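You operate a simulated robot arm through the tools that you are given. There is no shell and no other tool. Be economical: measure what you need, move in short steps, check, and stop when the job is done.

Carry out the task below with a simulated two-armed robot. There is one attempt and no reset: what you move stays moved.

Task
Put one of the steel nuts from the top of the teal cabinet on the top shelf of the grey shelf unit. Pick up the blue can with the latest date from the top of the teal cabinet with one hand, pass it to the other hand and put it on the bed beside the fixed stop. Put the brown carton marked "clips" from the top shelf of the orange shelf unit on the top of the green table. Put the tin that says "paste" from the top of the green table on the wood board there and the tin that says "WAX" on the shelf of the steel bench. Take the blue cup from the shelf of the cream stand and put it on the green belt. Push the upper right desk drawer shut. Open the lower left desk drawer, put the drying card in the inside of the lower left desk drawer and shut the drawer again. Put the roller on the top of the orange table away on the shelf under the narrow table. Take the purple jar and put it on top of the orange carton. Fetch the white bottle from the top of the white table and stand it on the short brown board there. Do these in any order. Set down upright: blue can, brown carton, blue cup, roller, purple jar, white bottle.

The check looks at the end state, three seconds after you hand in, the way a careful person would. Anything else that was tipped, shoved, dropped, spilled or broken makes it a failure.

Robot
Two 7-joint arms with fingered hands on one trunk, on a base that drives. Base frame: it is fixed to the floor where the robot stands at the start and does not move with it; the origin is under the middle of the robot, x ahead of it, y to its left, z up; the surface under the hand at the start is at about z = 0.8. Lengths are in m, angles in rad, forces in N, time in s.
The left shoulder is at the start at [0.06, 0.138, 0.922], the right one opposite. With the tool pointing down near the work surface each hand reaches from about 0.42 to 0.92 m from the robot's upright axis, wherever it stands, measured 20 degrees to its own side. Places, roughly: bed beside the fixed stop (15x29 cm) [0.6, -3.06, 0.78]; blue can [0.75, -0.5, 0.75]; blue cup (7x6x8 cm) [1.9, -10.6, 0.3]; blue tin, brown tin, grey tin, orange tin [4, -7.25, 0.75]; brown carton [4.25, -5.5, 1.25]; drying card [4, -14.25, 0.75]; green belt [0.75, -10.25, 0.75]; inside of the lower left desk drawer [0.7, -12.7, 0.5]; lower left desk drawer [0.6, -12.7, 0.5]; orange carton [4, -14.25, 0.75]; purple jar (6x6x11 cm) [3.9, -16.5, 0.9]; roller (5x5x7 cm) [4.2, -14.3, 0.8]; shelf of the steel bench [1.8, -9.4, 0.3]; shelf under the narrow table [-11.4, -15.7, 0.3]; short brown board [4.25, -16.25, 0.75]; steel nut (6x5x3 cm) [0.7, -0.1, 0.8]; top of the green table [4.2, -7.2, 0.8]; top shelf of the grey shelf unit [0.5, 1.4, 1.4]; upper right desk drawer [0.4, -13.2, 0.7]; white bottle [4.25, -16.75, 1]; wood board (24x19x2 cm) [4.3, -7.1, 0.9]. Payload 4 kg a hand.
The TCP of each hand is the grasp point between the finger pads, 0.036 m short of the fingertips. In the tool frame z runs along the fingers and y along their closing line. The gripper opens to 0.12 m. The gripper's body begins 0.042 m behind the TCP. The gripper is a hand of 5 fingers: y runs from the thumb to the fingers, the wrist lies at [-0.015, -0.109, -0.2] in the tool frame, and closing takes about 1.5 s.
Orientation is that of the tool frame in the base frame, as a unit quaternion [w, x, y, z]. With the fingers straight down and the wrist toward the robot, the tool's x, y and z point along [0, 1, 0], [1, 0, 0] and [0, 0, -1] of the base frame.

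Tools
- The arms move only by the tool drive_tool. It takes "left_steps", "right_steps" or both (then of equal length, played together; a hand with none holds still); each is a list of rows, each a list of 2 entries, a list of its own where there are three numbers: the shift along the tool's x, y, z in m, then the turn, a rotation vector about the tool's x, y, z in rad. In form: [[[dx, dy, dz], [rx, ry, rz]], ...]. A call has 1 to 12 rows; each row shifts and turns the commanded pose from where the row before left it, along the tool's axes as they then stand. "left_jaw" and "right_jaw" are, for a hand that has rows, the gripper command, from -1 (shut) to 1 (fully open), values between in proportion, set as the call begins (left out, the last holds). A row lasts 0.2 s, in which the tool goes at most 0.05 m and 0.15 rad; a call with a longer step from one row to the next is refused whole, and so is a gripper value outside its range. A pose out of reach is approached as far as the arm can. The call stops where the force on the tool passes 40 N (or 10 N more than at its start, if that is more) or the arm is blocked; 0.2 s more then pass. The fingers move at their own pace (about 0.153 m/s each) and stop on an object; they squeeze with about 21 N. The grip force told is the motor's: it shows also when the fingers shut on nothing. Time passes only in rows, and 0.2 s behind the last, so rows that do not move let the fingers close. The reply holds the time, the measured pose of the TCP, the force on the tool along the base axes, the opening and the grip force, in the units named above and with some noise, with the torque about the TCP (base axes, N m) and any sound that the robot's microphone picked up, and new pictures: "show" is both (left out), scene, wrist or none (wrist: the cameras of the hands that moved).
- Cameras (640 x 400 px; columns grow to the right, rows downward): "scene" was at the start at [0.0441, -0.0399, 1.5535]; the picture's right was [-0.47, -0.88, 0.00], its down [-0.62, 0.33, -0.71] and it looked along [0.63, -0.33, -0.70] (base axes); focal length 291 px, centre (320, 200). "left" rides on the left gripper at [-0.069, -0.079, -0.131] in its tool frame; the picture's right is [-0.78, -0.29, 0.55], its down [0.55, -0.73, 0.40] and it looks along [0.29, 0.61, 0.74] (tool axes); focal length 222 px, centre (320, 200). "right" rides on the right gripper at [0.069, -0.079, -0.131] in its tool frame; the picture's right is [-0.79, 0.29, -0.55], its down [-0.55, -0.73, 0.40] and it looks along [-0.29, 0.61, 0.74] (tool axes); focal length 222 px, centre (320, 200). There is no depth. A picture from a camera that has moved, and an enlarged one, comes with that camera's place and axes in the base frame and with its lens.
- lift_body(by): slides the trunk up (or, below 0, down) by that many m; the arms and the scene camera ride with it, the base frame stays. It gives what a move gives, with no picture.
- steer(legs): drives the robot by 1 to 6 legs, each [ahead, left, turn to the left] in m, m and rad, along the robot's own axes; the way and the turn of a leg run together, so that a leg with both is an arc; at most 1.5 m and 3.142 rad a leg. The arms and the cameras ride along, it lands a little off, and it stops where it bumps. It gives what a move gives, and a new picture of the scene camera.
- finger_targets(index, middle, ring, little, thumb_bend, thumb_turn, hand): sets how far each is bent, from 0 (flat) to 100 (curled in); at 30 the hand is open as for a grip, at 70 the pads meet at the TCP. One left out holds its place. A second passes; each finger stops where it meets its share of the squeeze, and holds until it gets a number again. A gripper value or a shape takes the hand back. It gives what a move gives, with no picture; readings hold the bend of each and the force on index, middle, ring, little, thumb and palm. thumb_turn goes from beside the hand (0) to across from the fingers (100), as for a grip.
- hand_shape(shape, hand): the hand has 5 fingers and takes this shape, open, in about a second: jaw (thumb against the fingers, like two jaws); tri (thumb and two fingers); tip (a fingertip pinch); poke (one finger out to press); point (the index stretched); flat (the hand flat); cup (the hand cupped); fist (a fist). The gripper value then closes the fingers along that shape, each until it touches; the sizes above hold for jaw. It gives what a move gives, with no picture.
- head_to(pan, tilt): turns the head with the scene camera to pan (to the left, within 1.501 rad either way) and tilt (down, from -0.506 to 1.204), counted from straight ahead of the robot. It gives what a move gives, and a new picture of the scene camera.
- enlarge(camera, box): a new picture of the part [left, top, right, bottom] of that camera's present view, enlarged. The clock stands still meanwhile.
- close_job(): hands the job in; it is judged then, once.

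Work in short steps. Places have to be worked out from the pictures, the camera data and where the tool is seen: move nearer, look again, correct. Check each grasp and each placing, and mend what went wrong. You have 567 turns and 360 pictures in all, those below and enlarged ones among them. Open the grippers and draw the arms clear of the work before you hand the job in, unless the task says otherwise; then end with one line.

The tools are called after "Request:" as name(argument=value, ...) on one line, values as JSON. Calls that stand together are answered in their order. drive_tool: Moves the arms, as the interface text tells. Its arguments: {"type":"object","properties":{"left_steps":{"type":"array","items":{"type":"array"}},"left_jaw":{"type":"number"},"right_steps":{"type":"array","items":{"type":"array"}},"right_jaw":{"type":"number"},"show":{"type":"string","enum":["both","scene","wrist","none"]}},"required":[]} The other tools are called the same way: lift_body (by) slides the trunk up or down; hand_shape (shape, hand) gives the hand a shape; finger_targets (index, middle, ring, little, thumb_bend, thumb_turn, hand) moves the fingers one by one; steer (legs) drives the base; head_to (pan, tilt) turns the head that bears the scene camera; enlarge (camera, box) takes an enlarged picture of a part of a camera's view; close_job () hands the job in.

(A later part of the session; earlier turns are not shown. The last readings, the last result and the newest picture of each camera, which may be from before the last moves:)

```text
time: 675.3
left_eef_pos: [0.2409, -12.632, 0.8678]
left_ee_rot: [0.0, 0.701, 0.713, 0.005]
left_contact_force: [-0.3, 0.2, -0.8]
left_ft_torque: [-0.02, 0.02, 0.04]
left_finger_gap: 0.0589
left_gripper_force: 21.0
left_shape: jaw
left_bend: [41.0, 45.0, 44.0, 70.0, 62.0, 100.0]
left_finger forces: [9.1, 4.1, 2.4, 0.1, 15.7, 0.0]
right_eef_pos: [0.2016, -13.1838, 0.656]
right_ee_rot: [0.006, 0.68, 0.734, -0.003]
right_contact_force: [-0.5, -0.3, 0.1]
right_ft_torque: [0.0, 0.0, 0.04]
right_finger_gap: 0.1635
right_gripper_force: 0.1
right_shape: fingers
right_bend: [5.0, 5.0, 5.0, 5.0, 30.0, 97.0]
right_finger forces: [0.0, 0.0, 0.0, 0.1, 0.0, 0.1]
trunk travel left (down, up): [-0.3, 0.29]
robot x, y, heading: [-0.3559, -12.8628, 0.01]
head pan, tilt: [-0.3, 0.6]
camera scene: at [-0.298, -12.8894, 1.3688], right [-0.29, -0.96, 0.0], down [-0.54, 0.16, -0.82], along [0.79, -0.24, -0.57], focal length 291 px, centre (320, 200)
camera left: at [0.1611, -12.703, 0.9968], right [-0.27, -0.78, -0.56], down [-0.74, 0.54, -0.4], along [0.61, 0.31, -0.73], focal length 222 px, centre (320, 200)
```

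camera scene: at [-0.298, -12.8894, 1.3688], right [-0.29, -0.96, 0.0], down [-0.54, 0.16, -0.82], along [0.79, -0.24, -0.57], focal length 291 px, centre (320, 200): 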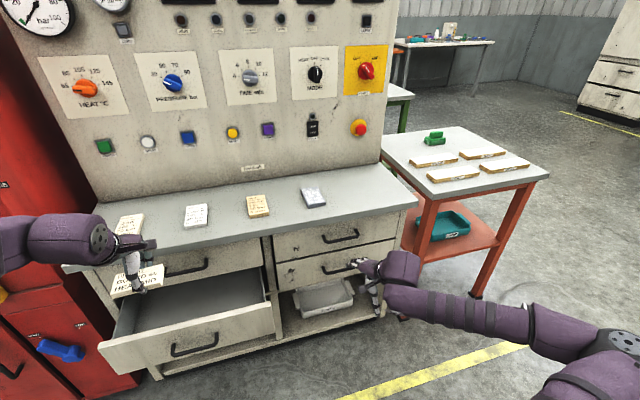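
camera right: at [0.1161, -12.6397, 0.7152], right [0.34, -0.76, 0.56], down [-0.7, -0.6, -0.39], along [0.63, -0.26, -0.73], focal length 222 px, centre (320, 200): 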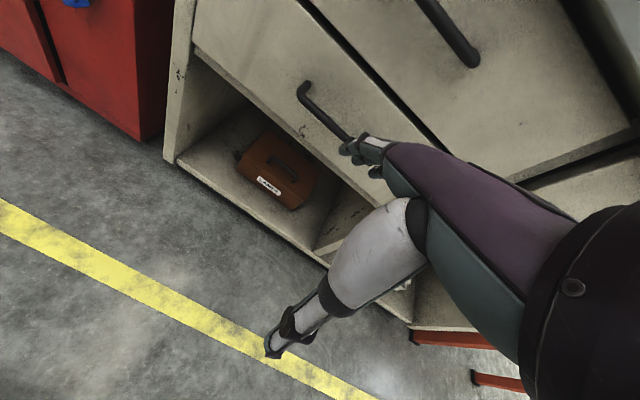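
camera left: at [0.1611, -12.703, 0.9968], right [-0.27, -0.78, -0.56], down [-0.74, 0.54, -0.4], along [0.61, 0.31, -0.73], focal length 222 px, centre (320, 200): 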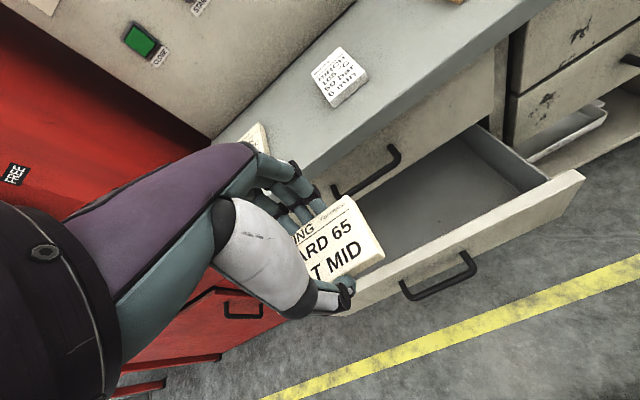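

Desk top overhangs to x≈0.36; face inner side ≈0.265. To avoid the upper handle I'll use the right part of the drawer (y≈-12.79). Shift base, and descend in front of the overhang.

Request:
steer(legs=[[0, -0.155, -0.01]])

Request:
drive_tool(left_steps=[[[0, 0.01, 0.045], [0, 0, 0]], [[0, 0.01, 0.045], [0, 0, 0]], [[0, 0.01, 0.045], [0, 0, 0]], [[0, 0.01, 0.045], [0, 0, 0]], [[0, 0.005, 0.02], [0, 0, 0]]], show="both")

```text
time: 676.7
left_eef_pos: [0.2417, -12.7883, 0.869]
left_ee_rot: [-0.001, 0.704, 0.711, 0.007]
left_contact_force: [-0.3, -0.8, -0.9]
left_ft_torque: [-0.02, 0.04, 0.03]
left_finger_gap: 0.0589
left_gripper_force: 20.9
left_shape: jaw
left_bend: [41.0, 45.0, 44.0, 70.0, 62.0, 100.0]
left_finger forces: [9.2, 4.0, 2.5, 0.0, 15.7, 0.0]
right_eef_pos: [0.1997, -13.3403, 0.6571]
right_ee_rot: [0.007, 0.683, 0.731, -0.004]
right_contact_force: [-0.6, -0.5, -0.7]
right_ft_torque: [0.02, -0.01, 0.02]
right_finger_gap: 0.1634
right_gripper_force: 0.1
right_shape: fingers
right_bend: [5.0, 5.0, 5.0, 5.0, 30.0, 97.0]
right_finger forces: [0.1, 0.0, 0.0, 0.0, 0.0, 0.0]
trunk travel left (down, up): [-0.3, 0.29]
robot x, y, heading: [-0.3543, -13.0104, 0.001]
head pan, tilt: [-0.3, 0.6]
camera scene: at [-0.2974, -13.0418, 1.3688], right [-0.29, -0.96, 0.0], down [-0.54, 0.17, -0.82], along [0.79, -0.24, -0.57], focal length 291 px, centre (320, 200)
```

scene: 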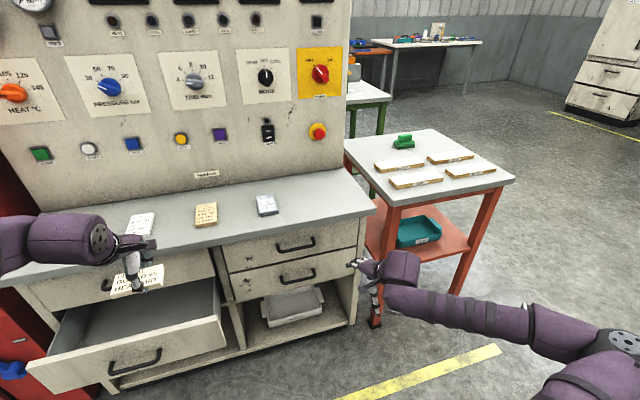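

```text
time: 677.9
left_eef_pos: [0.2909, -12.7872, 0.6684]
left_ee_rot: [0.0, 0.704, 0.71, 0.007]
left_contact_force: [0.5, -0.3, -0.2]
left_ft_torque: [0.06, -0.02, -0.02]
left_finger_gap: 0.0588
left_gripper_force: 20.6
left_shape: jaw
left_bend: [41.0, 45.0, 44.0, 70.0, 62.0, 100.0]
left_finger forces: [9.1, 4.1, 2.4, 0.0, 15.6, 0.0]
right_eef_pos: [0.2003, -13.34, 0.6569]
right_ee_rot: [0.006, 0.683, 0.731, -0.004]
right_contact_force: [-0.1, -0.2, 0.3]
right_ft_torque: [0.0, -0.05, 0.04]
right_finger_gap: 0.1635
right_gripper_force: 0.1
right_shape: fingers
right_bend: [5.0, 5.0, 5.0, 5.0, 30.0, 97.0]
right_finger forces: [0.0, 0.0, 0.0, 0.0, 0.0, 0.1]
trunk travel left (down, up): [-0.3, 0.29]
robot x, y, heading: [-0.3538, -13.015, 0.005]
head pan, tilt: [-0.3, 0.6]
camera scene: at [-0.2972, -13.0414, 1.3688], right [-0.29, -0.96, 0.0], down [-0.54, 0.17, -0.82], along [0.79, -0.24, -0.57], focal length 291 px, centre (320, 200)
camera left: at [0.2112, -12.8566, 0.797], right [-0.28, -0.78, -0.56], down [-0.74, 0.55, -0.4], along [0.62, 0.3, -0.73], focal length 222 px, centre (320, 200)
```

scene: 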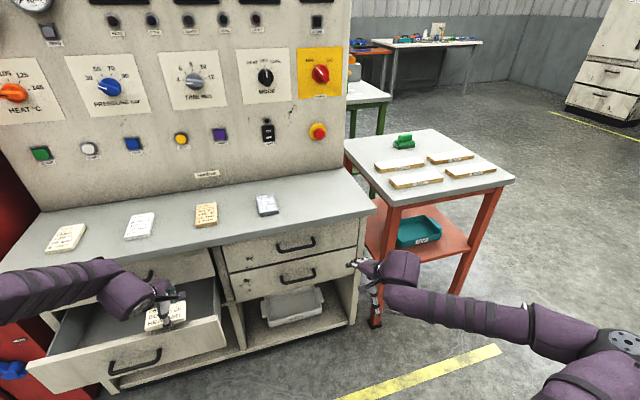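
left: 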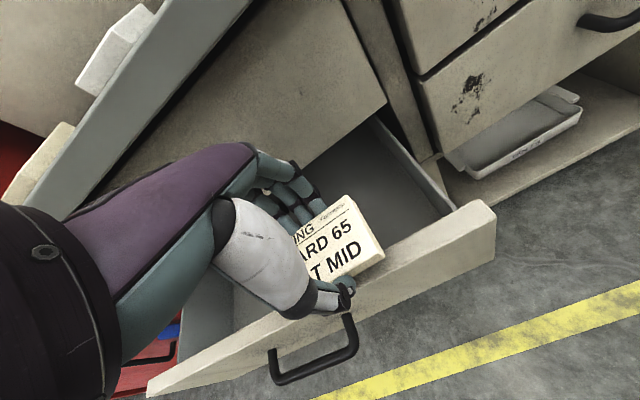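

Card is above the drawer. Move forward to x≈0.34, then lower to the drawer floor.

Request:
drive_tool(left_steps=[[[0, 0.025, 0], [0, 0, 0]], [[0, 0.025, 0], [0, 0, 0]], [[0, 0, 0.03], [0, 0, 0]], [[0, 0, 0.03], [0, 0, 0]], [[0, 0, 0.02], [0, 0, 0]], [[0, 0, 0.015], [0, 0, 0]], [[0, 0, 0.01], [0, 0, 0]], [[0, 0, 0.01], [0, 0, 0]]], show="both")

```text
time: 679.7
left_eef_pos: [0.3404, -12.7842, 0.5539]
left_ee_rot: [0.0, 0.705, 0.71, 0.006]
left_contact_force: [0.7, 0.0, -0.6]
left_ft_torque: [0.01, 0.06, 0.02]
left_finger_gap: 0.0589
left_gripper_force: 20.7
left_shape: jaw
left_bend: [41.0, 45.0, 44.0, 70.0, 62.0, 100.0]
left_finger forces: [9.5, 4.4, 2.6, 0.0, 17.4, 0.0]
right_eef_pos: [0.2002, -13.34, 0.6561]
right_ee_rot: [0.007, 0.682, 0.731, -0.004]
right_contact_force: [0.2, 0.5, 0.4]
right_ft_torque: [0.04, 0.0, 0.01]
right_finger_gap: 0.1636
right_gripper_force: 0.1
right_shape: fingers
right_bend: [5.0, 5.0, 5.0, 5.0, 30.0, 97.0]
right_finger forces: [0.1, 0.1, 0.1, 0.0, 0.0, 0.1]
trunk travel left (down, up): [-0.3, 0.29]
robot x, y, heading: [-0.3524, -13.0133, 0.003]
head pan, tilt: [-0.3, 0.6]
camera scene: at [-0.2974, -13.0414, 1.3688], right [-0.29, -0.96, 0.0], down [-0.54, 0.17, -0.82], along [0.79, -0.24, -0.57], focal length 291 px, centre (320, 200)
camera left: at [0.2611, -12.8545, 0.6831], right [-0.28, -0.78, -0.56], down [-0.74, 0.55, -0.4], along [0.62, 0.3, -0.73], focal length 222 px, centre (320, 200)
```

scene: 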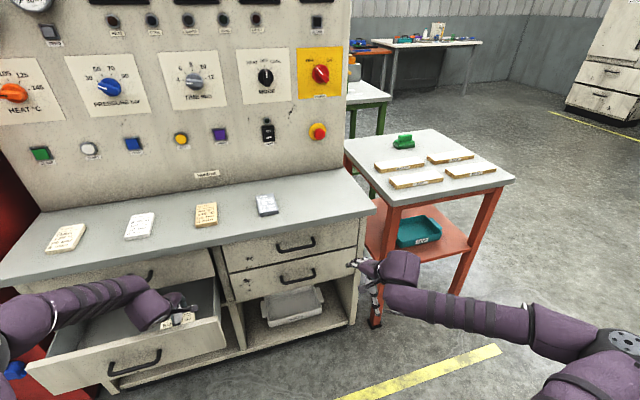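
left: 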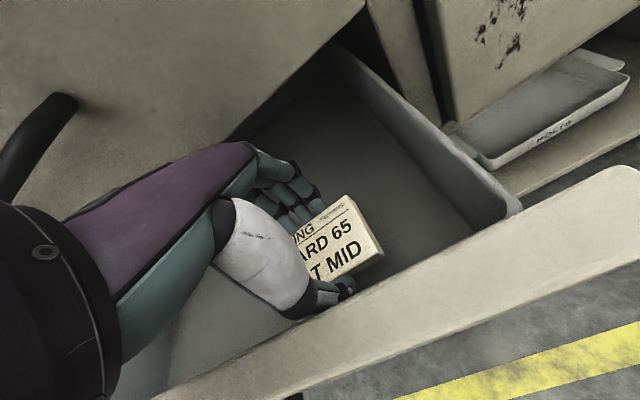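

Request:
drive_tool(left_steps=[[[0, 0, 0.008], [0, 0, 0]], [[0, 0, 0.006], [0, 0, 0]], [[0, 0, 0.006], [0, 0, 0]], [[0, 0, 0.005], [0, 0, 0]], [[0, 0, 0.005], [0, 0, 0]]], show="wrist")

```text
time: 680.9
left_eef_pos: [0.3411, -12.7836, 0.5234]
left_ee_rot: [-0.001, 0.704, 0.71, 0.007]
left_contact_force: [0.0, 0.6, 0.0]
left_ft_torque: [-0.01, -0.01, 0.01]
left_finger_gap: 0.0589
left_gripper_force: 20.9
left_shape: jaw
left_bend: [41.0, 45.0, 44.0, 70.0, 62.0, 100.0]
left_finger forces: [9.3, 4.1, 2.5, 0.0, 16.1, 0.0]
right_eef_pos: [0.1999, -13.3409, 0.6567]
right_ee_rot: [0.006, 0.682, 0.731, -0.003]
right_contact_force: [-0.2, -0.3, -0.4]
right_ft_torque: [-0.01, -0.03, 0.02]
right_finger_gap: 0.1634
right_gripper_force: 0.0
right_shape: fingers
right_bend: [5.0, 5.0, 5.0, 5.0, 30.0, 97.0]
right_finger forces: [0.0, 0.0, 0.1, 0.1, 0.0, 0.1]
trunk travel left (down, up): [-0.3, 0.29]
robot x, y, heading: [-0.3538, -13.0164, -0.002]
head pan, tilt: [-0.3, 0.6]
camera left: at [0.2613, -12.8548, 0.6525], right [-0.28, -0.78, -0.56], down [-0.74, 0.55, -0.4], along [0.62, 0.3, -0.73], focal length 222 px, centre (320, 200)
```

left: 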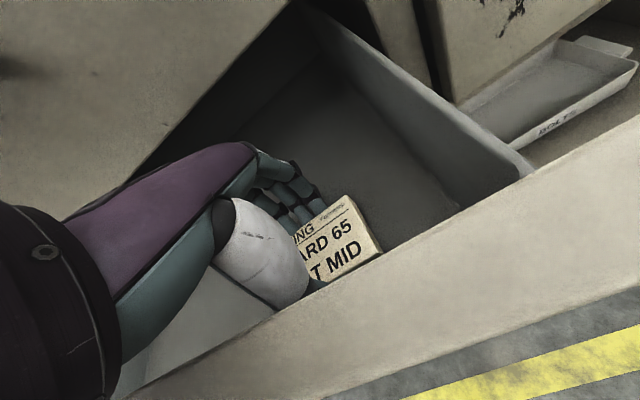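

Request:
drive_tool(left_steps=[[[0, 0, 0.006], [0, 0, 0]], [[0, 0, 0.006], [0, 0, 0]], [[0, 0, 0.006], [0, 0, 0]], [[0, 0, 0.006], [0, 0, 0]]], show="none")

```text
time: 682.1
left_eef_pos: [0.3469, -12.7846, 0.507]
left_ee_rot: [0.005, 0.704, 0.71, 0.014]
left_contact_force: [1.7, 1.4, 17.8]
left_ft_torque: [0.07, 1.21, -0.11]
left_finger_gap: 0.0575
left_gripper_force: 21.3
left_shape: jaw
left_bend: [42.0, 45.0, 45.0, 70.0, 62.0, 100.0]
left_finger forces: [8.5, 3.2, 2.7, 0.0, 26.6, 0.0]
right_eef_pos: [0.1988, -13.3397, 0.6567]
right_ee_rot: [0.006, 0.682, 0.731, -0.002]
right_contact_force: [-0.3, -0.2, -0.6]
right_ft_torque: [-0.01, 0.01, 0.01]
right_finger_gap: 0.1635
right_gripper_force: 0.1
right_shape: fingers
right_bend: [5.0, 5.0, 5.0, 5.0, 30.0, 97.0]
right_finger forces: [0.1, 0.0, 0.1, 0.0, 0.1, 0.1]
trunk travel left (down, up): [-0.3, 0.29]
robot x, y, heading: [-0.354, -13.0125, 0.0]
head pan, tilt: [-0.3, 0.6]
stopped in row 4 (left hand): the force on the tool passed its limit at 44 N (the readings are from after the stop); the commanded pose is now the measured one
```

Floor reached. Raise 4 mm and open the hand partially, then rise.

Request:
drive_tool(left_steps=[[[0, 0, -0.006], [0, 0, 0]], [[0, 0, 0], [0, 0, 0]], [[0, 0, 0], [0, 0, 0]], [[0, 0, 0], [0, 0, 0]]], left_jaw=0.5, show="wrist")

Request:
drive_tool(left_steps=[[[0, 0, -0.03], [0, 0, 0]], [[0, 0, -0.04], [0, 0, 0]], [[0, 0, -0.04], [0, 0, 0]], [[0, -0.03, -0.03], [0, 0, 0]], [[0, -0.04, -0.02], [0, 0, 0]], [[0, -0.04, -0.02], [0, 0, 0]], [[0, -0.04, 0], [0, 0, 0]], [[0, -0.04, 0], [0, 0, 0]]], show="both")

```text
time: 683.1
left_eef_pos: [0.3445, -12.7851, 0.5101]
left_ee_rot: [0.003, 0.704, 0.71, 0.01]
left_contact_force: [-0.1, -0.3, 0.0]
left_ft_torque: [-0.01, -0.02, 0.01]
left_finger_gap: 0.0897
left_gripper_force: 0.0
left_shape: jaw
left_bend: [34.0, 37.0, 35.0, 56.0, 40.0, 99.0]
left_finger forces: [0.1, 0.0, 0.1, 0.1, 0.1, 0.1]
right_eef_pos: [0.1979, -13.3389, 0.6557]
right_ee_rot: [0.007, 0.683, 0.731, -0.004]
right_contact_force: [0.4, -0.3, -0.8]
right_ft_torque: [0.01, 0.01, -0.02]
right_finger_gap: 0.1632
right_gripper_force: 0.0
right_shape: fingers
right_bend: [5.0, 5.0, 5.0, 5.0, 30.0, 97.0]
right_finger forces: [0.0, 0.1, 0.0, 0.0, 0.0, 0.1]
trunk travel left (down, up): [-0.3, 0.29]
robot x, y, heading: [-0.3536, -13.0165, -0.0]
head pan, tilt: [-0.3, 0.6]
camera left: at [0.2641, -12.8551, 0.6391], right [-0.27, -0.78, -0.56], down [-0.73, 0.55, -0.41], along [0.62, 0.3, -0.72], focal length 222 px, centre (320, 200)
```

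left: 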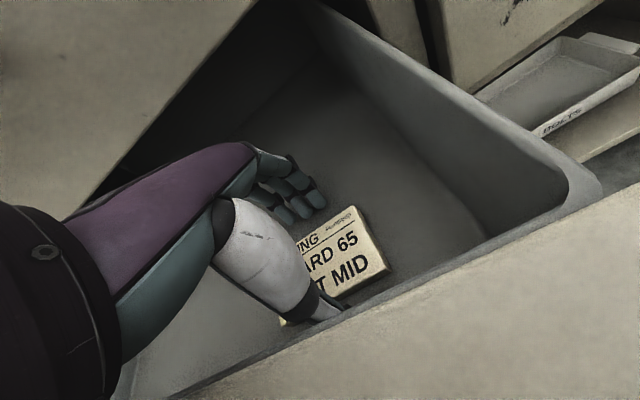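

```text
time: 684.9
left_eef_pos: [0.1491, -12.7874, 0.6884]
left_ee_rot: [0.003, 0.703, 0.711, 0.011]
left_contact_force: [-0.7, 0.0, 0.4]
left_ft_torque: [-0.03, -0.03, 0.03]
left_finger_gap: 0.0899
left_gripper_force: 0.2
left_shape: jaw
left_bend: [33.0, 37.0, 35.0, 56.0, 40.0, 99.0]
left_finger forces: [0.0, 0.0, 0.1, 0.0, 0.1, 0.0]
right_eef_pos: [0.1993, -13.34, 0.6559]
right_ee_rot: [0.006, 0.682, 0.731, -0.003]
right_contact_force: [-1.2, -0.8, -0.5]
right_ft_torque: [-0.01, -0.01, 0.0]
right_finger_gap: 0.1633
right_gripper_force: 0.0
right_shape: fingers
right_bend: [5.0, 5.0, 5.0, 5.0, 30.0, 97.0]
right_finger forces: [0.0, 0.0, 0.0, 0.0, 0.0, 0.0]
trunk travel left (down, up): [-0.3, 0.29]
robot x, y, heading: [-0.3577, -13.0135, 0.004]
head pan, tilt: [-0.3, 0.6]
camera scene: at [-0.2974, -13.0414, 1.3688], right [-0.29, -0.96, 0.0], down [-0.54, 0.17, -0.82], along [0.79, -0.24, -0.57], focal length 291 px, centre (320, 200)
camera left: at [0.0678, -12.8574, 0.817], right [-0.27, -0.78, -0.56], down [-0.73, 0.55, -0.41], along [0.62, 0.3, -0.72], focal length 222 px, centre (320, 200)
```

scene: 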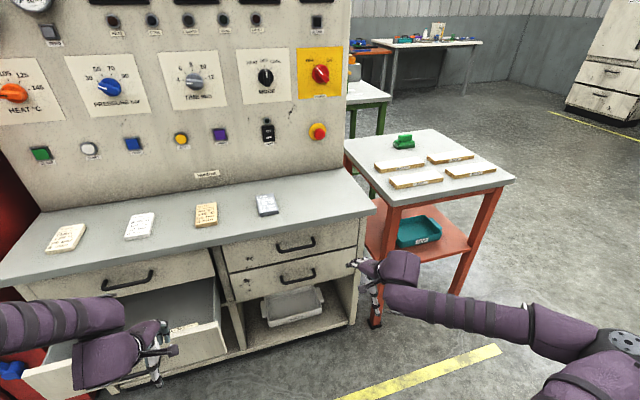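
left: 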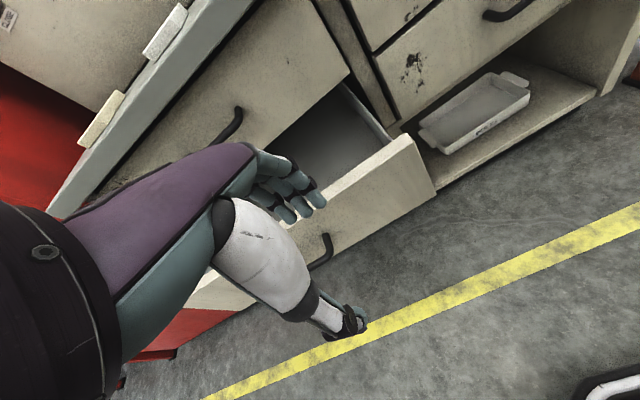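

Card is in the drawer. Position the closed left hand in front of the drawer's center to push it shut.

Request:
drive_tool(left_steps=[[[0, -0.04, 0], [0, 0, 0]], [[0, -0.04, 0], [0, 0, 0]], [[0.035, 0, 0.03], [0, 0, 0]], [[0.035, 0, 0.03], [0, 0, 0]], [[0.035, 0, 0.03], [0, 0, 0]], [[0.01, 0, 0.035], [0, 0, 0]]], left_jaw=-1, show="both")

```text
time: 686.3
left_eef_pos: [0.073, -12.671, 0.5618]
left_ee_rot: [0.003, 0.704, 0.71, 0.011]
left_contact_force: [-1.0, 0.7, 0.6]
left_ft_torque: [0.0, 0.0, 0.03]
left_finger_gap: 0.0
left_gripper_force: 20.8
left_shape: jaw
left_bend: [70.0, 70.0, 70.0, 66.0, 69.0, 100.0]
left_finger forces: [0.0, 0.0, 0.0, 0.1, 0.0, 0.0]
right_eef_pos: [0.1998, -13.3406, 0.6557]
right_ee_rot: [0.007, 0.683, 0.731, -0.002]
right_contact_force: [0.0, 0.4, 0.1]
right_ft_torque: [0.02, -0.03, -0.01]
right_finger_gap: 0.1634
right_gripper_force: 0.1
right_shape: fingers
right_bend: [5.0, 5.0, 5.0, 5.0, 30.0, 97.0]
right_finger forces: [0.0, 0.0, 0.0, 0.0, 0.0, 0.0]
trunk travel left (down, up): [-0.3, 0.29]
robot x, y, heading: [-0.3547, -13.0143, 0.006]
head pan, tilt: [-0.3, 0.6]
camera scene: at [-0.2976, -13.0413, 1.3689], right [-0.29, -0.96, 0.0], down [-0.54, 0.17, -0.83], along [0.79, -0.24, -0.56], focal length 291 px, centre (320, 200)
camera left: at [-0.0084, -12.7428, 0.6899], right [-0.27, -0.78, -0.56], down [-0.73, 0.55, -0.41], along [0.62, 0.3, -0.72], focal length 222 px, centre (320, 200)
```

scene: 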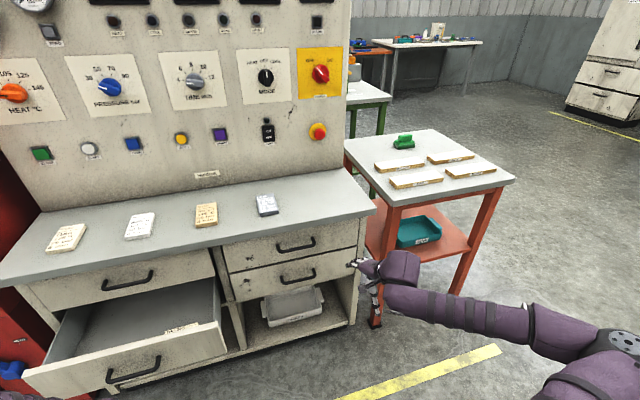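
left: 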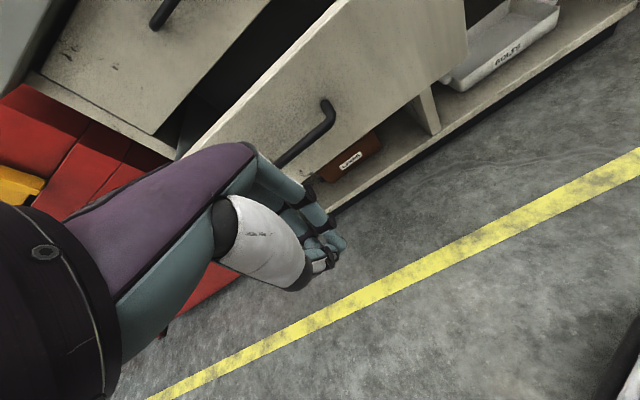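

Push forward slowly.

Request:
drive_tool(left_steps=[[[0, 0.025, 0], [0, 0, 0]], [[0, 0.025, 0], [0, 0, 0]], [[0, 0.02, 0], [0, 0, 0]], [[0, 0.02, 0], [0, 0, 0]], [[0, 0.02, 0], [0, 0, 0]], [[0, 0.02, 0], [0, 0, 0]], [[0, 0.02, 0], [0, 0, 0]], [[0, 0.02, 0], [0, 0, 0]], [[0, 0.02, 0], [0, 0, 0]], [[0, 0.02, 0], [0, 0, 0]], [[0, 0.02, 0], [0, 0, 0]], [[0, 0.02, 0], [0, 0, 0]]], show="scene")

```text
time: 688.9
left_eef_pos: [0.3233, -12.6689, 0.5672]
left_ee_rot: [0.003, 0.704, 0.71, 0.011]
left_contact_force: [-0.5, 0.1, 0.6]
left_ft_torque: [-0.02, -0.01, -0.01]
left_finger_gap: 0.0
left_gripper_force: 20.9
left_shape: jaw
left_bend: [70.0, 70.0, 70.0, 66.0, 69.0, 100.0]
left_finger forces: [0.0, 0.0, 0.0, 0.1, 0.0, 0.0]
right_eef_pos: [0.1993, -13.3391, 0.6561]
right_ee_rot: [0.006, 0.683, 0.731, -0.004]
right_contact_force: [0.4, 0.3, 0.7]
right_ft_torque: [0.01, -0.02, -0.02]
right_finger_gap: 0.1633
right_gripper_force: 0.0
right_shape: fingers
right_bend: [5.0, 5.0, 5.0, 5.0, 30.0, 97.0]
right_finger forces: [0.0, 0.0, 0.0, 0.0, 0.1, 0.0]
trunk travel left (down, up): [-0.3, 0.29]
robot x, y, heading: [-0.3542, -13.0157, -0.001]
head pan, tilt: [-0.3, 0.6]
camera scene: at [-0.2973, -13.0414, 1.3688], right [-0.29, -0.96, 0.0], down [-0.54, 0.17, -0.82], along [0.79, -0.24, -0.57], focal length 291 px, centre (320, 200)
```

scene: 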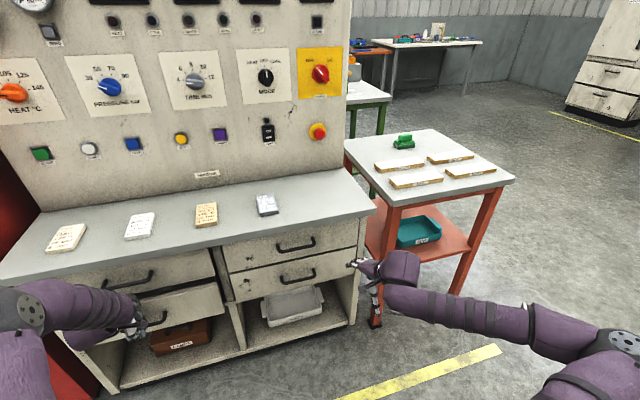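

Nearly shut. Continue to the end stop.

Request:
drive_tool(left_steps=[[[0, 0.015, 0], [0, 0, 0]], [[0, 0.012, 0], [0, 0, 0]], [[0, 0.01, 0], [0, 0, 0]], [[0, 0.01, 0], [0, 0, 0]], [[0, 0.008, 0], [0, 0, 0]], [[0, 0.008, 0], [0, 0, 0]], [[0, 0.008, 0], [0, 0, 0]]], show="scene")

Request:
enlarge(camera="scene", box=[0, 200, 380, 390])

```text
time: 690.2
left_eef_pos: [0.3775, -12.6683, 0.5698]
left_ee_rot: [0.001, 0.703, 0.711, 0.009]
left_contact_force: [-22.1, -2.8, 20.6]
left_ft_torque: [-0.01, 0.35, -0.12]
left_finger_gap: 0.0
left_gripper_force: 21.0
left_shape: jaw
left_bend: [70.0, 70.0, 70.0, 66.0, 69.0, 100.0]
left_finger forces: [0.0, 2.7, 0.0, 0.0, 0.1, 0.0]
right_eef_pos: [0.1979, -13.3391, 0.657]
right_ee_rot: [0.007, 0.682, 0.731, -0.003]
right_contact_force: [-0.7, -0.6, 0.2]
right_ft_torque: [-0.01, -0.02, 0.04]
right_finger_gap: 0.1636
right_gripper_force: 0.0
right_shape: fingers
right_bend: [5.0, 5.0, 5.0, 5.0, 30.0, 97.0]
right_finger forces: [0.0, 0.0, 0.0, 0.0, 0.0, 0.0]
trunk travel left (down, up): [-0.3, 0.29]
robot x, y, heading: [-0.352, -13.0147, 0.004]
head pan, tilt: [-0.3, 0.6]
stopped in row 6 (left hand): the force on the tool passed its limit at 44 N (the readings are from after the stop); the commanded pose is now the measured one
camera scene: at [-0.3013, -13.0424, 1.3692], right [-0.29, -0.96, 0.0], down [-0.54, 0.17, -0.83], along [0.79, -0.24, -0.56], focal length 291 px, centre (320, 200)
```

scene: 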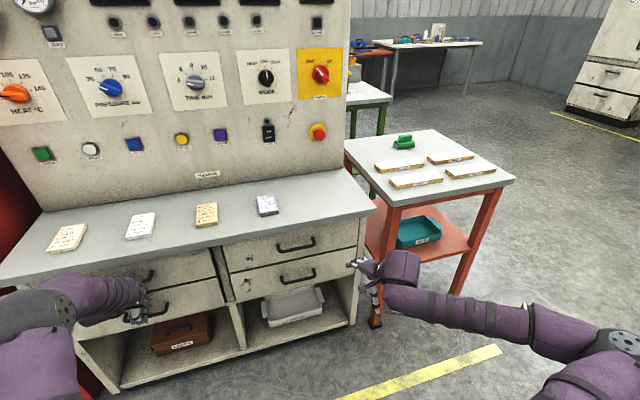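

```text
1.68 times, centred on (190, 295) of scene
camera zoom: at [-0.3013, -13.0424, 1.3692], right [-0.29, -0.96, 0.0], down [-0.54, 0.17, -0.83], along [0.79, -0.24, -0.56], focal length 490 px, centre (539, 40)
```

zoom: 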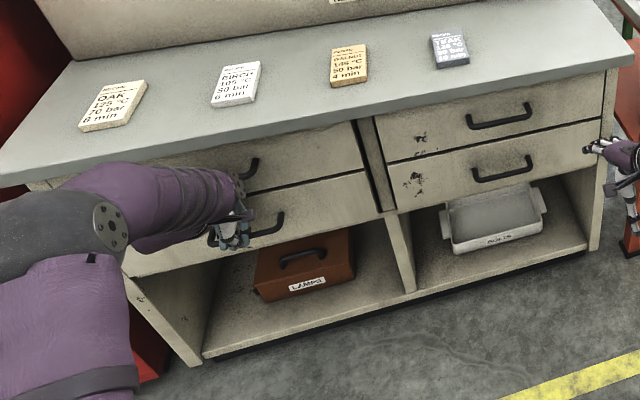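

Drawer is shut. Retreat the left hand, reset the right hand, raise the trunk, and check.

Request:
drive_tool(left_steps=[[[0, -0.03, 0], [0, 0, 0]], [[0, -0.045, 0], [0, 0, 0]], [[0, -0.045, 0], [0, 0, 0]], [[0, -0.045, 0], [0, 0, 0]], [[0, -0.045, -0.01], [0, 0, 0]]], left_jaw=1, show="none")

Request:
hand_shape(hand="right", shape="jaw")

Request:
steer(legs=[[-0.3, 0, 0]])

Request:
lift_body(by=0.3)

Request:
head_to(pan=0.1, tilt=0.6)

```text
time: 691.4
left_eef_pos: [0.168, -12.6714, 0.5723]
left_ee_rot: [0.002, 0.704, 0.71, 0.008]
left_contact_force: [0.6, -0.5, 0.6]
left_ft_torque: [-0.01, -0.03, 0.01]
left_finger_gap: 0.1199
left_gripper_force: 0.0
left_shape: jaw
left_bend: [30.0, 30.0, 30.0, 30.0, 30.0, 97.0]
left_finger forces: [0.0, 0.0, 0.0, 0.0, 0.0, 0.0]
right_eef_pos: [0.1997, -13.3388, 0.6561]
right_ee_rot: [0.006, 0.684, 0.73, -0.004]
right_contact_force: [0.1, 0.0, -0.2]
right_ft_torque: [0.01, -0.02, 0.02]
right_finger_gap: 0.1634
right_gripper_force: 0.1
right_shape: fingers
right_bend: [5.0, 5.0, 5.0, 5.0, 30.0, 97.0]
right_finger forces: [0.0, 0.0, 0.0, 0.0, 0.0, 0.0]
trunk travel left (down, up): [-0.3, 0.29]
robot x, y, heading: [-0.3523, -13.0138, -0.0]
head pan, tilt: [-0.3, 0.6]
```

```text
time: 692.3
left_eef_pos: [0.1683, -12.6703, 0.5733]
left_ee_rot: [0.0, 0.703, 0.711, 0.009]
left_contact_force: [0.3, -1.2, 0.3]
left_ft_torque: [0.03, 0.02, 0.02]
left_finger_gap: 0.12
left_gripper_force: 0.0
left_shape: jaw
left_bend: [30.0, 30.0, 30.0, 30.0, 30.0, 97.0]
left_finger forces: [0.0, 0.0, 0.0, 0.0, 0.0, 0.0]
right_eef_pos: [0.1994, -13.3386, 0.656]
right_ee_rot: [0.006, 0.682, 0.732, -0.004]
right_contact_force: [0.6, 0.0, 0.9]
right_ft_torque: [-0.01, -0.01, 0.0]
right_finger_gap: 0.1198
right_gripper_force: 0.0
right_shape: jaw
right_bend: [30.0, 30.0, 30.0, 30.0, 30.0, 97.0]
right_finger forces: [0.1, 0.1, 0.0, 0.0, 0.0, 0.0]
trunk travel left (down, up): [-0.3, 0.29]
robot x, y, heading: [-0.3519, -13.0149, 0.007]
head pan, tilt: [-0.3, 0.6]
```

```text
time: 694.3
left_eef_pos: [-0.1281, -12.6719, 0.5729]
left_ee_rot: [0.001, 0.703, 0.711, 0.008]
left_contact_force: [0.6, 0.3, -0.1]
left_ft_torque: [0.03, 0.04, 0.02]
left_finger_gap: 0.1199
left_gripper_force: 0.1
left_shape: jaw
left_bend: [30.0, 30.0, 30.0, 30.0, 30.0, 97.0]
left_finger forces: [0.0, 0.0, 0.0, 0.1, 0.1, 0.1]
right_eef_pos: [-0.0965, -13.3388, 0.6568]
right_ee_rot: [0.006, 0.682, 0.731, -0.004]
right_contact_force: [0.5, 0.3, 0.2]
right_ft_torque: [-0.01, -0.03, 0.02]
right_finger_gap: 0.1199
right_gripper_force: 0.0
right_shape: jaw
right_bend: [30.0, 30.0, 30.0, 30.0, 30.0, 97.0]
right_finger forces: [0.0, 0.1, 0.1, 0.1, 0.0, 0.0]
trunk travel left (down, up): [-0.3, 0.29]
robot x, y, heading: [-0.6484, -13.0168, 0.003]
head pan, tilt: [-0.3, 0.6]
camera scene: at [-0.5948, -13.0423, 1.3688], right [-0.29, -0.96, 0.0], down [-0.54, 0.16, -0.83], along [0.79, -0.24, -0.56], focal length 291 px, centre (320, 200)
```

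scene: 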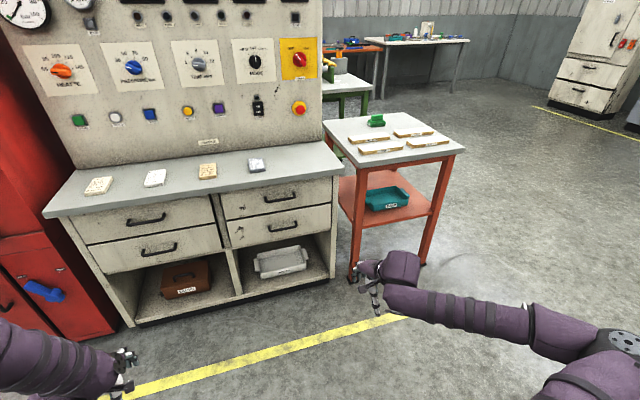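

```text
time: 697.2
left_eef_pos: [-0.1297, -12.6707, 0.8644]
left_ee_rot: [0.001, 0.703, 0.712, 0.008]
left_contact_force: [-1.1, -0.2, 0.0]
left_ft_torque: [-0.01, 0.03, 0.0]
left_finger_gap: 0.1198
left_gripper_force: 0.0
left_shape: jaw
left_bend: [30.0, 30.0, 30.0, 30.0, 30.0, 97.0]
left_finger forces: [0.1, 0.0, 0.0, 0.0, 0.0, 0.0]
right_eef_pos: [-0.0977, -13.3387, 0.9459]
right_ee_rot: [0.006, 0.682, 0.731, -0.003]
right_contact_force: [-0.6, -0.3, -0.1]
right_ft_torque: [0.01, -0.02, 0.01]
right_finger_gap: 0.1198
right_gripper_force: 0.1
right_shape: jaw
right_bend: [30.0, 30.0, 30.0, 30.0, 30.0, 97.0]
right_finger forces: [0.0, 0.1, 0.0, 0.0, 0.0, 0.0]
right hand out of reach, approached as far as the arm can: row 1
trunk travel left (down, up): [-0.59, 0.0]
robot x, y, heading: [-0.6509, -13.0141, 0.002]
head pan, tilt: [-0.3, 0.6]
```

```text
time: 698.1
left_eef_pos: [-0.1294, -12.6727, 0.8636]
left_ee_rot: [0.0, 0.703, 0.711, 0.009]
left_contact_force: [-0.7, -0.1, 0.1]
left_ft_torque: [-0.02, 0.02, -0.01]
left_finger_gap: 0.1201
left_gripper_force: 0.0
left_shape: jaw
left_bend: [30.0, 30.0, 30.0, 30.0, 30.0, 97.0]
left_finger forces: [0.1, 0.0, 0.0, 0.1, 0.0, 0.1]
right_eef_pos: [-0.0971, -13.3397, 0.9472]
right_ee_rot: [0.006, 0.682, 0.732, -0.003]
right_contact_force: [-0.5, -0.1, -0.6]
right_ft_torque: [-0.03, -0.01, -0.03]
right_finger_gap: 0.1199
right_gripper_force: 0.0
right_shape: jaw
right_bend: [30.0, 30.0, 30.0, 30.0, 30.0, 97.0]
right_finger forces: [0.1, 0.0, 0.0, 0.1, 0.0, 0.1]
trunk travel left (down, up): [-0.59, 0.0]
robot x, y, heading: [-0.6525, -13.0158, 0.005]
head pan, tilt: [0.099, 0.6]
camera scene: at [-0.5913, -13.0075, 1.6588], right [0.1, -0.99, 0.0], down [-0.56, -0.06, -0.83], along [0.82, 0.08, -0.57], focal length 291 px, centre (320, 200)
```

scene: 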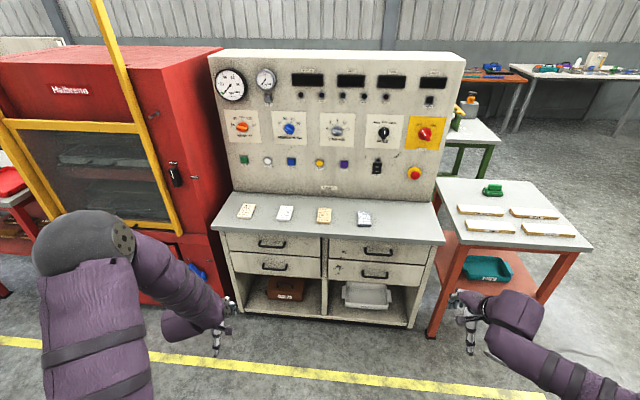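

All drawers are flush. Now fetch the roller: drive back across to the orange table.

Request:
lift_body(by=-0.09)

Request:
steer(legs=[[0, 0, -1.57], [1.2, 0.25, 0], [1.1, 0.05, 0], [0, 0, 1.57], [1.5, 0, 0], [1.3, 0, 0]])

```text
time: 699.4
left_eef_pos: [-0.1284, -12.6708, 0.7745]
left_ee_rot: [0.001, 0.703, 0.711, 0.009]
left_contact_force: [-0.2, -0.8, 0.0]
left_ft_torque: [-0.01, -0.02, -0.01]
left_finger_gap: 0.1197
left_gripper_force: 0.1
left_shape: jaw
left_bend: [30.0, 30.0, 30.0, 30.0, 30.0, 97.0]
left_finger forces: [0.0, 0.0, 0.0, 0.0, 0.0, 0.1]
right_eef_pos: [-0.0965, -13.34, 0.8581]
right_ee_rot: [0.007, 0.682, 0.731, -0.003]
right_contact_force: [0.6, -0.5, 0.0]
right_ft_torque: [0.0, 0.01, -0.01]
right_finger_gap: 0.12
right_gripper_force: 0.0
right_shape: jaw
right_bend: [30.0, 30.0, 30.0, 30.0, 30.0, 97.0]
right_finger forces: [0.1, 0.1, 0.0, 0.1, 0.0, 0.0]
trunk travel left (down, up): [-0.5, 0.09]
robot x, y, heading: [-0.6512, -13.0152, 0.006]
head pan, tilt: [0.099, 0.6]
```

```text
time: 731.7
left_eef_pos: [3.029, -15.0589, 0.7731]
left_ee_rot: [0.001, 0.72, 0.693, 0.008]
left_contact_force: [0.7, 0.0, -1.0]
left_ft_torque: [0.01, 0.0, -0.03]
left_finger_gap: 0.1197
left_gripper_force: 0.0
left_shape: jaw
left_bend: [30.0, 30.0, 30.0, 30.0, 30.0, 97.0]
left_finger forces: [0.0, 0.0, 0.0, 0.0, 0.1, 0.1]
right_eef_pos: [3.027, -15.7271, 0.8562]
right_ee_rot: [0.007, 0.7, 0.714, -0.004]
right_contact_force: [-0.3, 0.8, 0.0]
right_ft_torque: [-0.02, 0.01, 0.01]
right_finger_gap: 0.1196
right_gripper_force: 0.1
right_shape: jaw
right_bend: [30.0, 30.0, 30.0, 30.0, 30.0, 97.0]
right_finger forces: [0.1, 0.1, 0.0, 0.1, 0.0, 0.0]
trunk travel left (down, up): [-0.5, 0.09]
robot x, y, heading: [2.488, -15.3758, -0.044]
head pan, tilt: [0.099, 0.6]
camera scene: at [2.5502, -15.371, 1.5688], right [0.05, -1.0, 0.0], down [-0.56, -0.03, -0.82], along [0.82, 0.04, -0.57], focal length 291 px, centre (320, 200)
```

scene: 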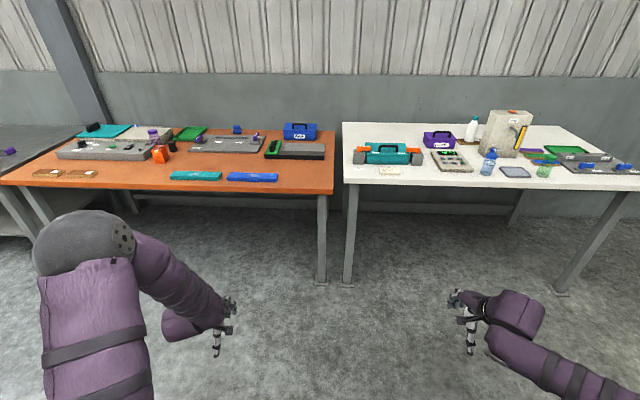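

Jar still fine. Raise both hands above table height, then drive to the roller approach pose (heading ≈0.6).

Request:
drive_tool(left_steps=[[[-0.02, 0, -0.045], [0, 0, 0]], [[-0.02, 0, -0.045], [0, 0, 0]], [[-0.02, 0, -0.045], [0, 0, 0]], [[-0.02, 0, -0.045], [0, 0, 0]], [[-0.02, 0, -0.045], [0, 0, 0]], [[-0.02, 0, -0.045], [0, 0, 0]]], right_steps=[[[0.01, 0, -0.045], [0, 0, 0]], [[0.01, 0, -0.045], [0, 0, 0]], [[0.01, 0, -0.045], [0, 0, 0]], [[0.01, 0, -0.045], [0, 0, 0]], [[0, 0, -0.04], [0, 0, 0]], [[0, 0, 0], [0, 0, 0]]], show="none")

Request:
steer(legs=[[0.4, 0.33, 0], [0.36, 0.31, 0], [0, 0, 0.64]])

Request:
head_to(pan=-0.1, tilt=0.7)

```text
time: 733.1
left_eef_pos: [3.0188, -15.1834, 1.0424]
left_ee_rot: [0.002, 0.72, 0.694, 0.008]
left_contact_force: [0.9, 0.4, -0.1]
left_ft_torque: [-0.01, 0.03, 0.01]
left_finger_gap: 0.1196
left_gripper_force: 0.1
left_shape: jaw
left_bend: [30.0, 30.0, 30.0, 30.0, 30.0, 97.0]
left_finger forces: [0.1, 0.0, 0.0, 0.0, 0.1, 0.0]
right_eef_pos: [3.0275, -15.684, 1.0755]
right_ee_rot: [0.007, 0.7, 0.714, -0.002]
right_contact_force: [0.0, -0.1, 0.1]
right_ft_torque: [0.0, -0.01, 0.01]
right_finger_gap: 0.12
right_gripper_force: 0.0
right_shape: jaw
right_bend: [30.0, 30.0, 30.0, 30.0, 30.0, 97.0]
right_finger forces: [0.0, 0.0, 0.0, 0.0, 0.0, 0.0]
trunk travel left (down, up): [-0.5, 0.09]
robot x, y, heading: [2.4889, -15.3776, -0.042]
head pan, tilt: [0.099, 0.6]
```

```text
time: 740.3
left_eef_pos: [3.5893, -14.3018, 1.0411]
left_ee_rot: [-0.001, 0.464, 0.886, 0.009]
left_contact_force: [0.1, -0.9, 0.7]
left_ft_torque: [0.0, 0.02, 0.0]
left_finger_gap: 0.1197
left_gripper_force: 0.1
left_shape: jaw
left_bend: [30.0, 30.0, 30.0, 30.0, 30.0, 97.0]
left_finger forces: [0.0, 0.0, 0.0, 0.0, 0.0, 0.1]
right_eef_pos: [3.8967, -14.6996, 1.0753]
right_ee_rot: [0.007, 0.438, 0.899, -0.001]
right_contact_force: [0.4, 0.9, -0.5]
right_ft_torque: [-0.01, -0.01, 0.01]
right_finger_gap: 0.12
right_gripper_force: 0.1
right_shape: jaw
right_bend: [30.0, 30.0, 30.0, 30.0, 30.0, 97.0]
right_finger forces: [0.0, 0.0, 0.1, 0.0, 0.0, 0.0]
trunk travel left (down, up): [-0.5, 0.09]
robot x, y, heading: [3.2814, -14.7733, 0.594]
head pan, tilt: [0.099, 0.6]
camera scene: at [3.3265, -14.7361, 1.5688], right [0.64, -0.77, 0.0], down [-0.43, -0.36, -0.82], along [0.63, 0.53, -0.57], focal length 291 px, centre (320, 200)
```

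scene: 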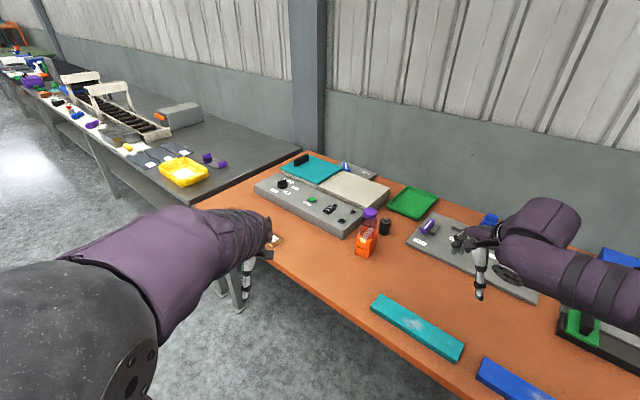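

```text
time: 741.0
left_eef_pos: [3.5886, -14.3024, 1.0409]
left_ee_rot: [-0.001, 0.465, 0.885, 0.008]
left_contact_force: [-0.5, 0.6, -0.5]
left_ft_torque: [0.04, -0.02, -0.01]
left_finger_gap: 0.1202
left_gripper_force: 0.0
left_shape: jaw
left_bend: [30.0, 30.0, 30.0, 30.0, 30.0, 97.0]
left_finger forces: [0.0, 0.1, 0.0, 0.1, 0.1, 0.0]
right_eef_pos: [3.8966, -14.699, 1.0762]
right_ee_rot: [0.007, 0.439, 0.899, -0.002]
right_contact_force: [0.1, 0.2, 0.2]
right_ft_torque: [0.02, 0.0, 0.01]
right_finger_gap: 0.1202
right_gripper_force: 0.0
right_shape: jaw
right_bend: [30.0, 30.0, 30.0, 30.0, 30.0, 97.0]
right_finger forces: [0.1, 0.1, 0.1, 0.1, 0.0, 0.0]
trunk travel left (down, up): [-0.5, 0.09]
robot x, y, heading: [3.2818, -14.7776, 0.603]
head pan, tilt: [-0.099, 0.7]
camera scene: at [3.3334, -14.7524, 1.5602], right [0.48, -0.88, 0.0], down [-0.57, -0.31, -0.77], along [0.67, 0.37, -0.64], focal length 291 px, centre (320, 200)
```

scene: 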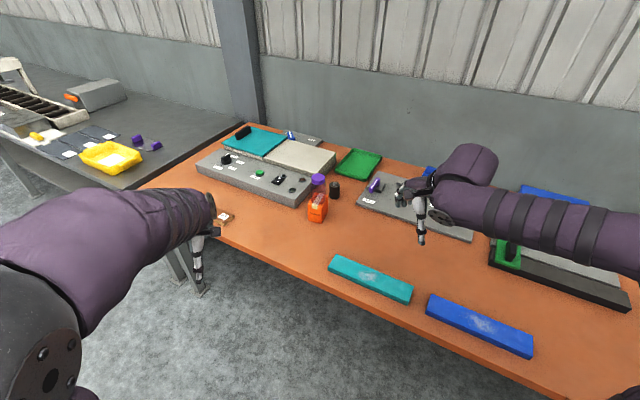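

Roller at about (4.20,-14.34). Advance 14 cm and bring the right hand over it with a look.

Request:
steer(legs=[[0.14, 0, 0]])

Request:
drive_tool(right_steps=[[[0.03, 0.03, 0], [0, 0, 0]], [[0.03, 0.03, 0], [0, 0, 0]], [[0.03, 0.03, 0], [0, 0, 0]], [[0.02, 0.03, 0], [0, 0, 0]]], show="both")

```text
time: 742.3
left_eef_pos: [3.7059, -14.2233, 1.0407]
left_ee_rot: [-0.002, 0.465, 0.885, 0.008]
left_contact_force: [0.6, -0.7, -0.2]
left_ft_torque: [0.0, 0.04, 0.0]
left_finger_gap: 0.1198
left_gripper_force: 0.2
left_shape: jaw
left_bend: [30.0, 30.0, 30.0, 30.0, 30.0, 97.0]
left_finger forces: [0.0, 0.1, 0.0, 0.0, 0.0, 0.0]
right_eef_pos: [4.0128, -14.6224, 1.0748]
right_ee_rot: [0.007, 0.439, 0.898, -0.001]
right_contact_force: [1.0, 0.2, -0.7]
right_ft_torque: [-0.02, 0.01, 0.04]
right_finger_gap: 0.1196
right_gripper_force: 0.1
right_shape: jaw
right_bend: [30.0, 30.0, 30.0, 30.0, 30.0, 97.0]
right_finger forces: [0.0, 0.0, 0.0, 0.1, 0.1, 0.0]
trunk travel left (down, up): [-0.5, 0.09]
robot x, y, heading: [3.397, -14.695, 0.594]
head pan, tilt: [-0.099, 0.7]
camera scene: at [3.4502, -14.6733, 1.5601], right [0.48, -0.88, 0.0], down [-0.57, -0.31, -0.76], along [0.67, 0.36, -0.65], focal length 291 px, centre (320, 200)
```

scene: 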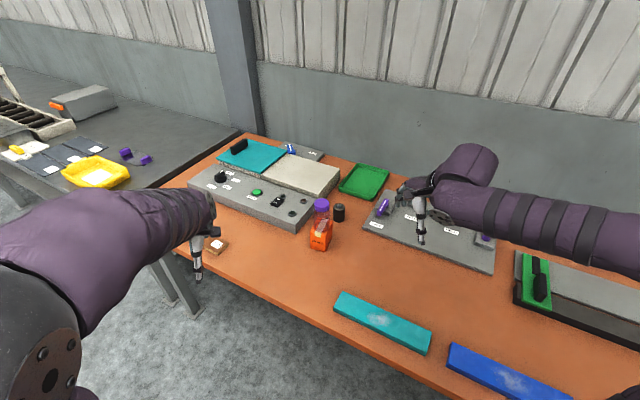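

```text
time: 743.3
left_eef_pos: [3.7055, -14.2244, 1.0411]
left_ee_rot: [-0.001, 0.465, 0.885, 0.008]
left_contact_force: [0.0, 0.7, 0.1]
left_ft_torque: [-0.01, -0.03, 0.0]
left_finger_gap: 0.1197
left_gripper_force: 0.0
left_shape: jaw
left_bend: [30.0, 30.0, 30.0, 30.0, 30.0, 97.0]
left_finger forces: [0.0, 0.0, 0.0, 0.0, 0.0, 0.0]
right_eef_pos: [4.0296, -14.4897, 1.078]
right_ee_rot: [0.009, 0.44, 0.898, 0.0]
right_contact_force: [0.1, 0.0, 0.1]
right_ft_torque: [0.0, -0.04, 0.01]
right_finger_gap: 0.1199
right_gripper_force: 0.1
right_shape: jaw
right_bend: [30.0, 30.0, 30.0, 30.0, 30.0, 97.0]
right_finger forces: [0.0, 0.0, 0.1, 0.0, 0.0, 0.0]
right hand out of reach, approached as far as the arm can: row 4
trunk travel left (down, up): [-0.5, 0.09]
robot x, y, heading: [3.3988, -14.6992, 0.593]
head pan, tilt: [-0.099, 0.7]
camera scene: at [3.4478, -14.6747, 1.5603], right [0.48, -0.88, 0.0], down [-0.57, -0.31, -0.77], along [0.67, 0.36, -0.64], focal length 291 px, centre (320, 200)
camera right: at [3.9234, -14.4808, 1.2057], right [0.7, -0.44, 0.56], down [-0.24, -0.89, -0.39], along [0.67, 0.14, -0.73], focal length 222 px, centre (320, 200)
```

scene: 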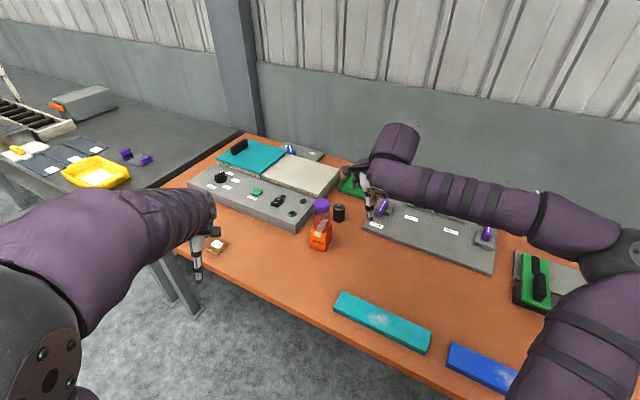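
right: 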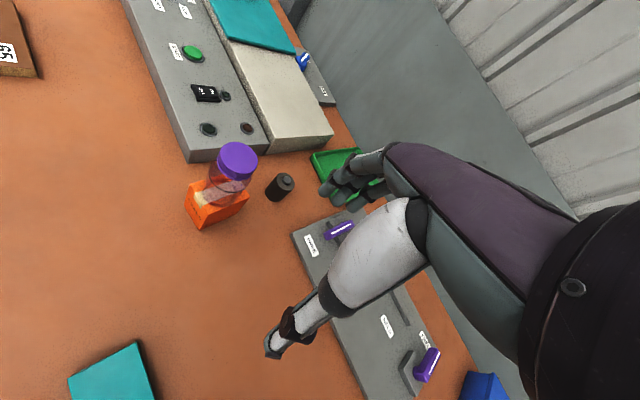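

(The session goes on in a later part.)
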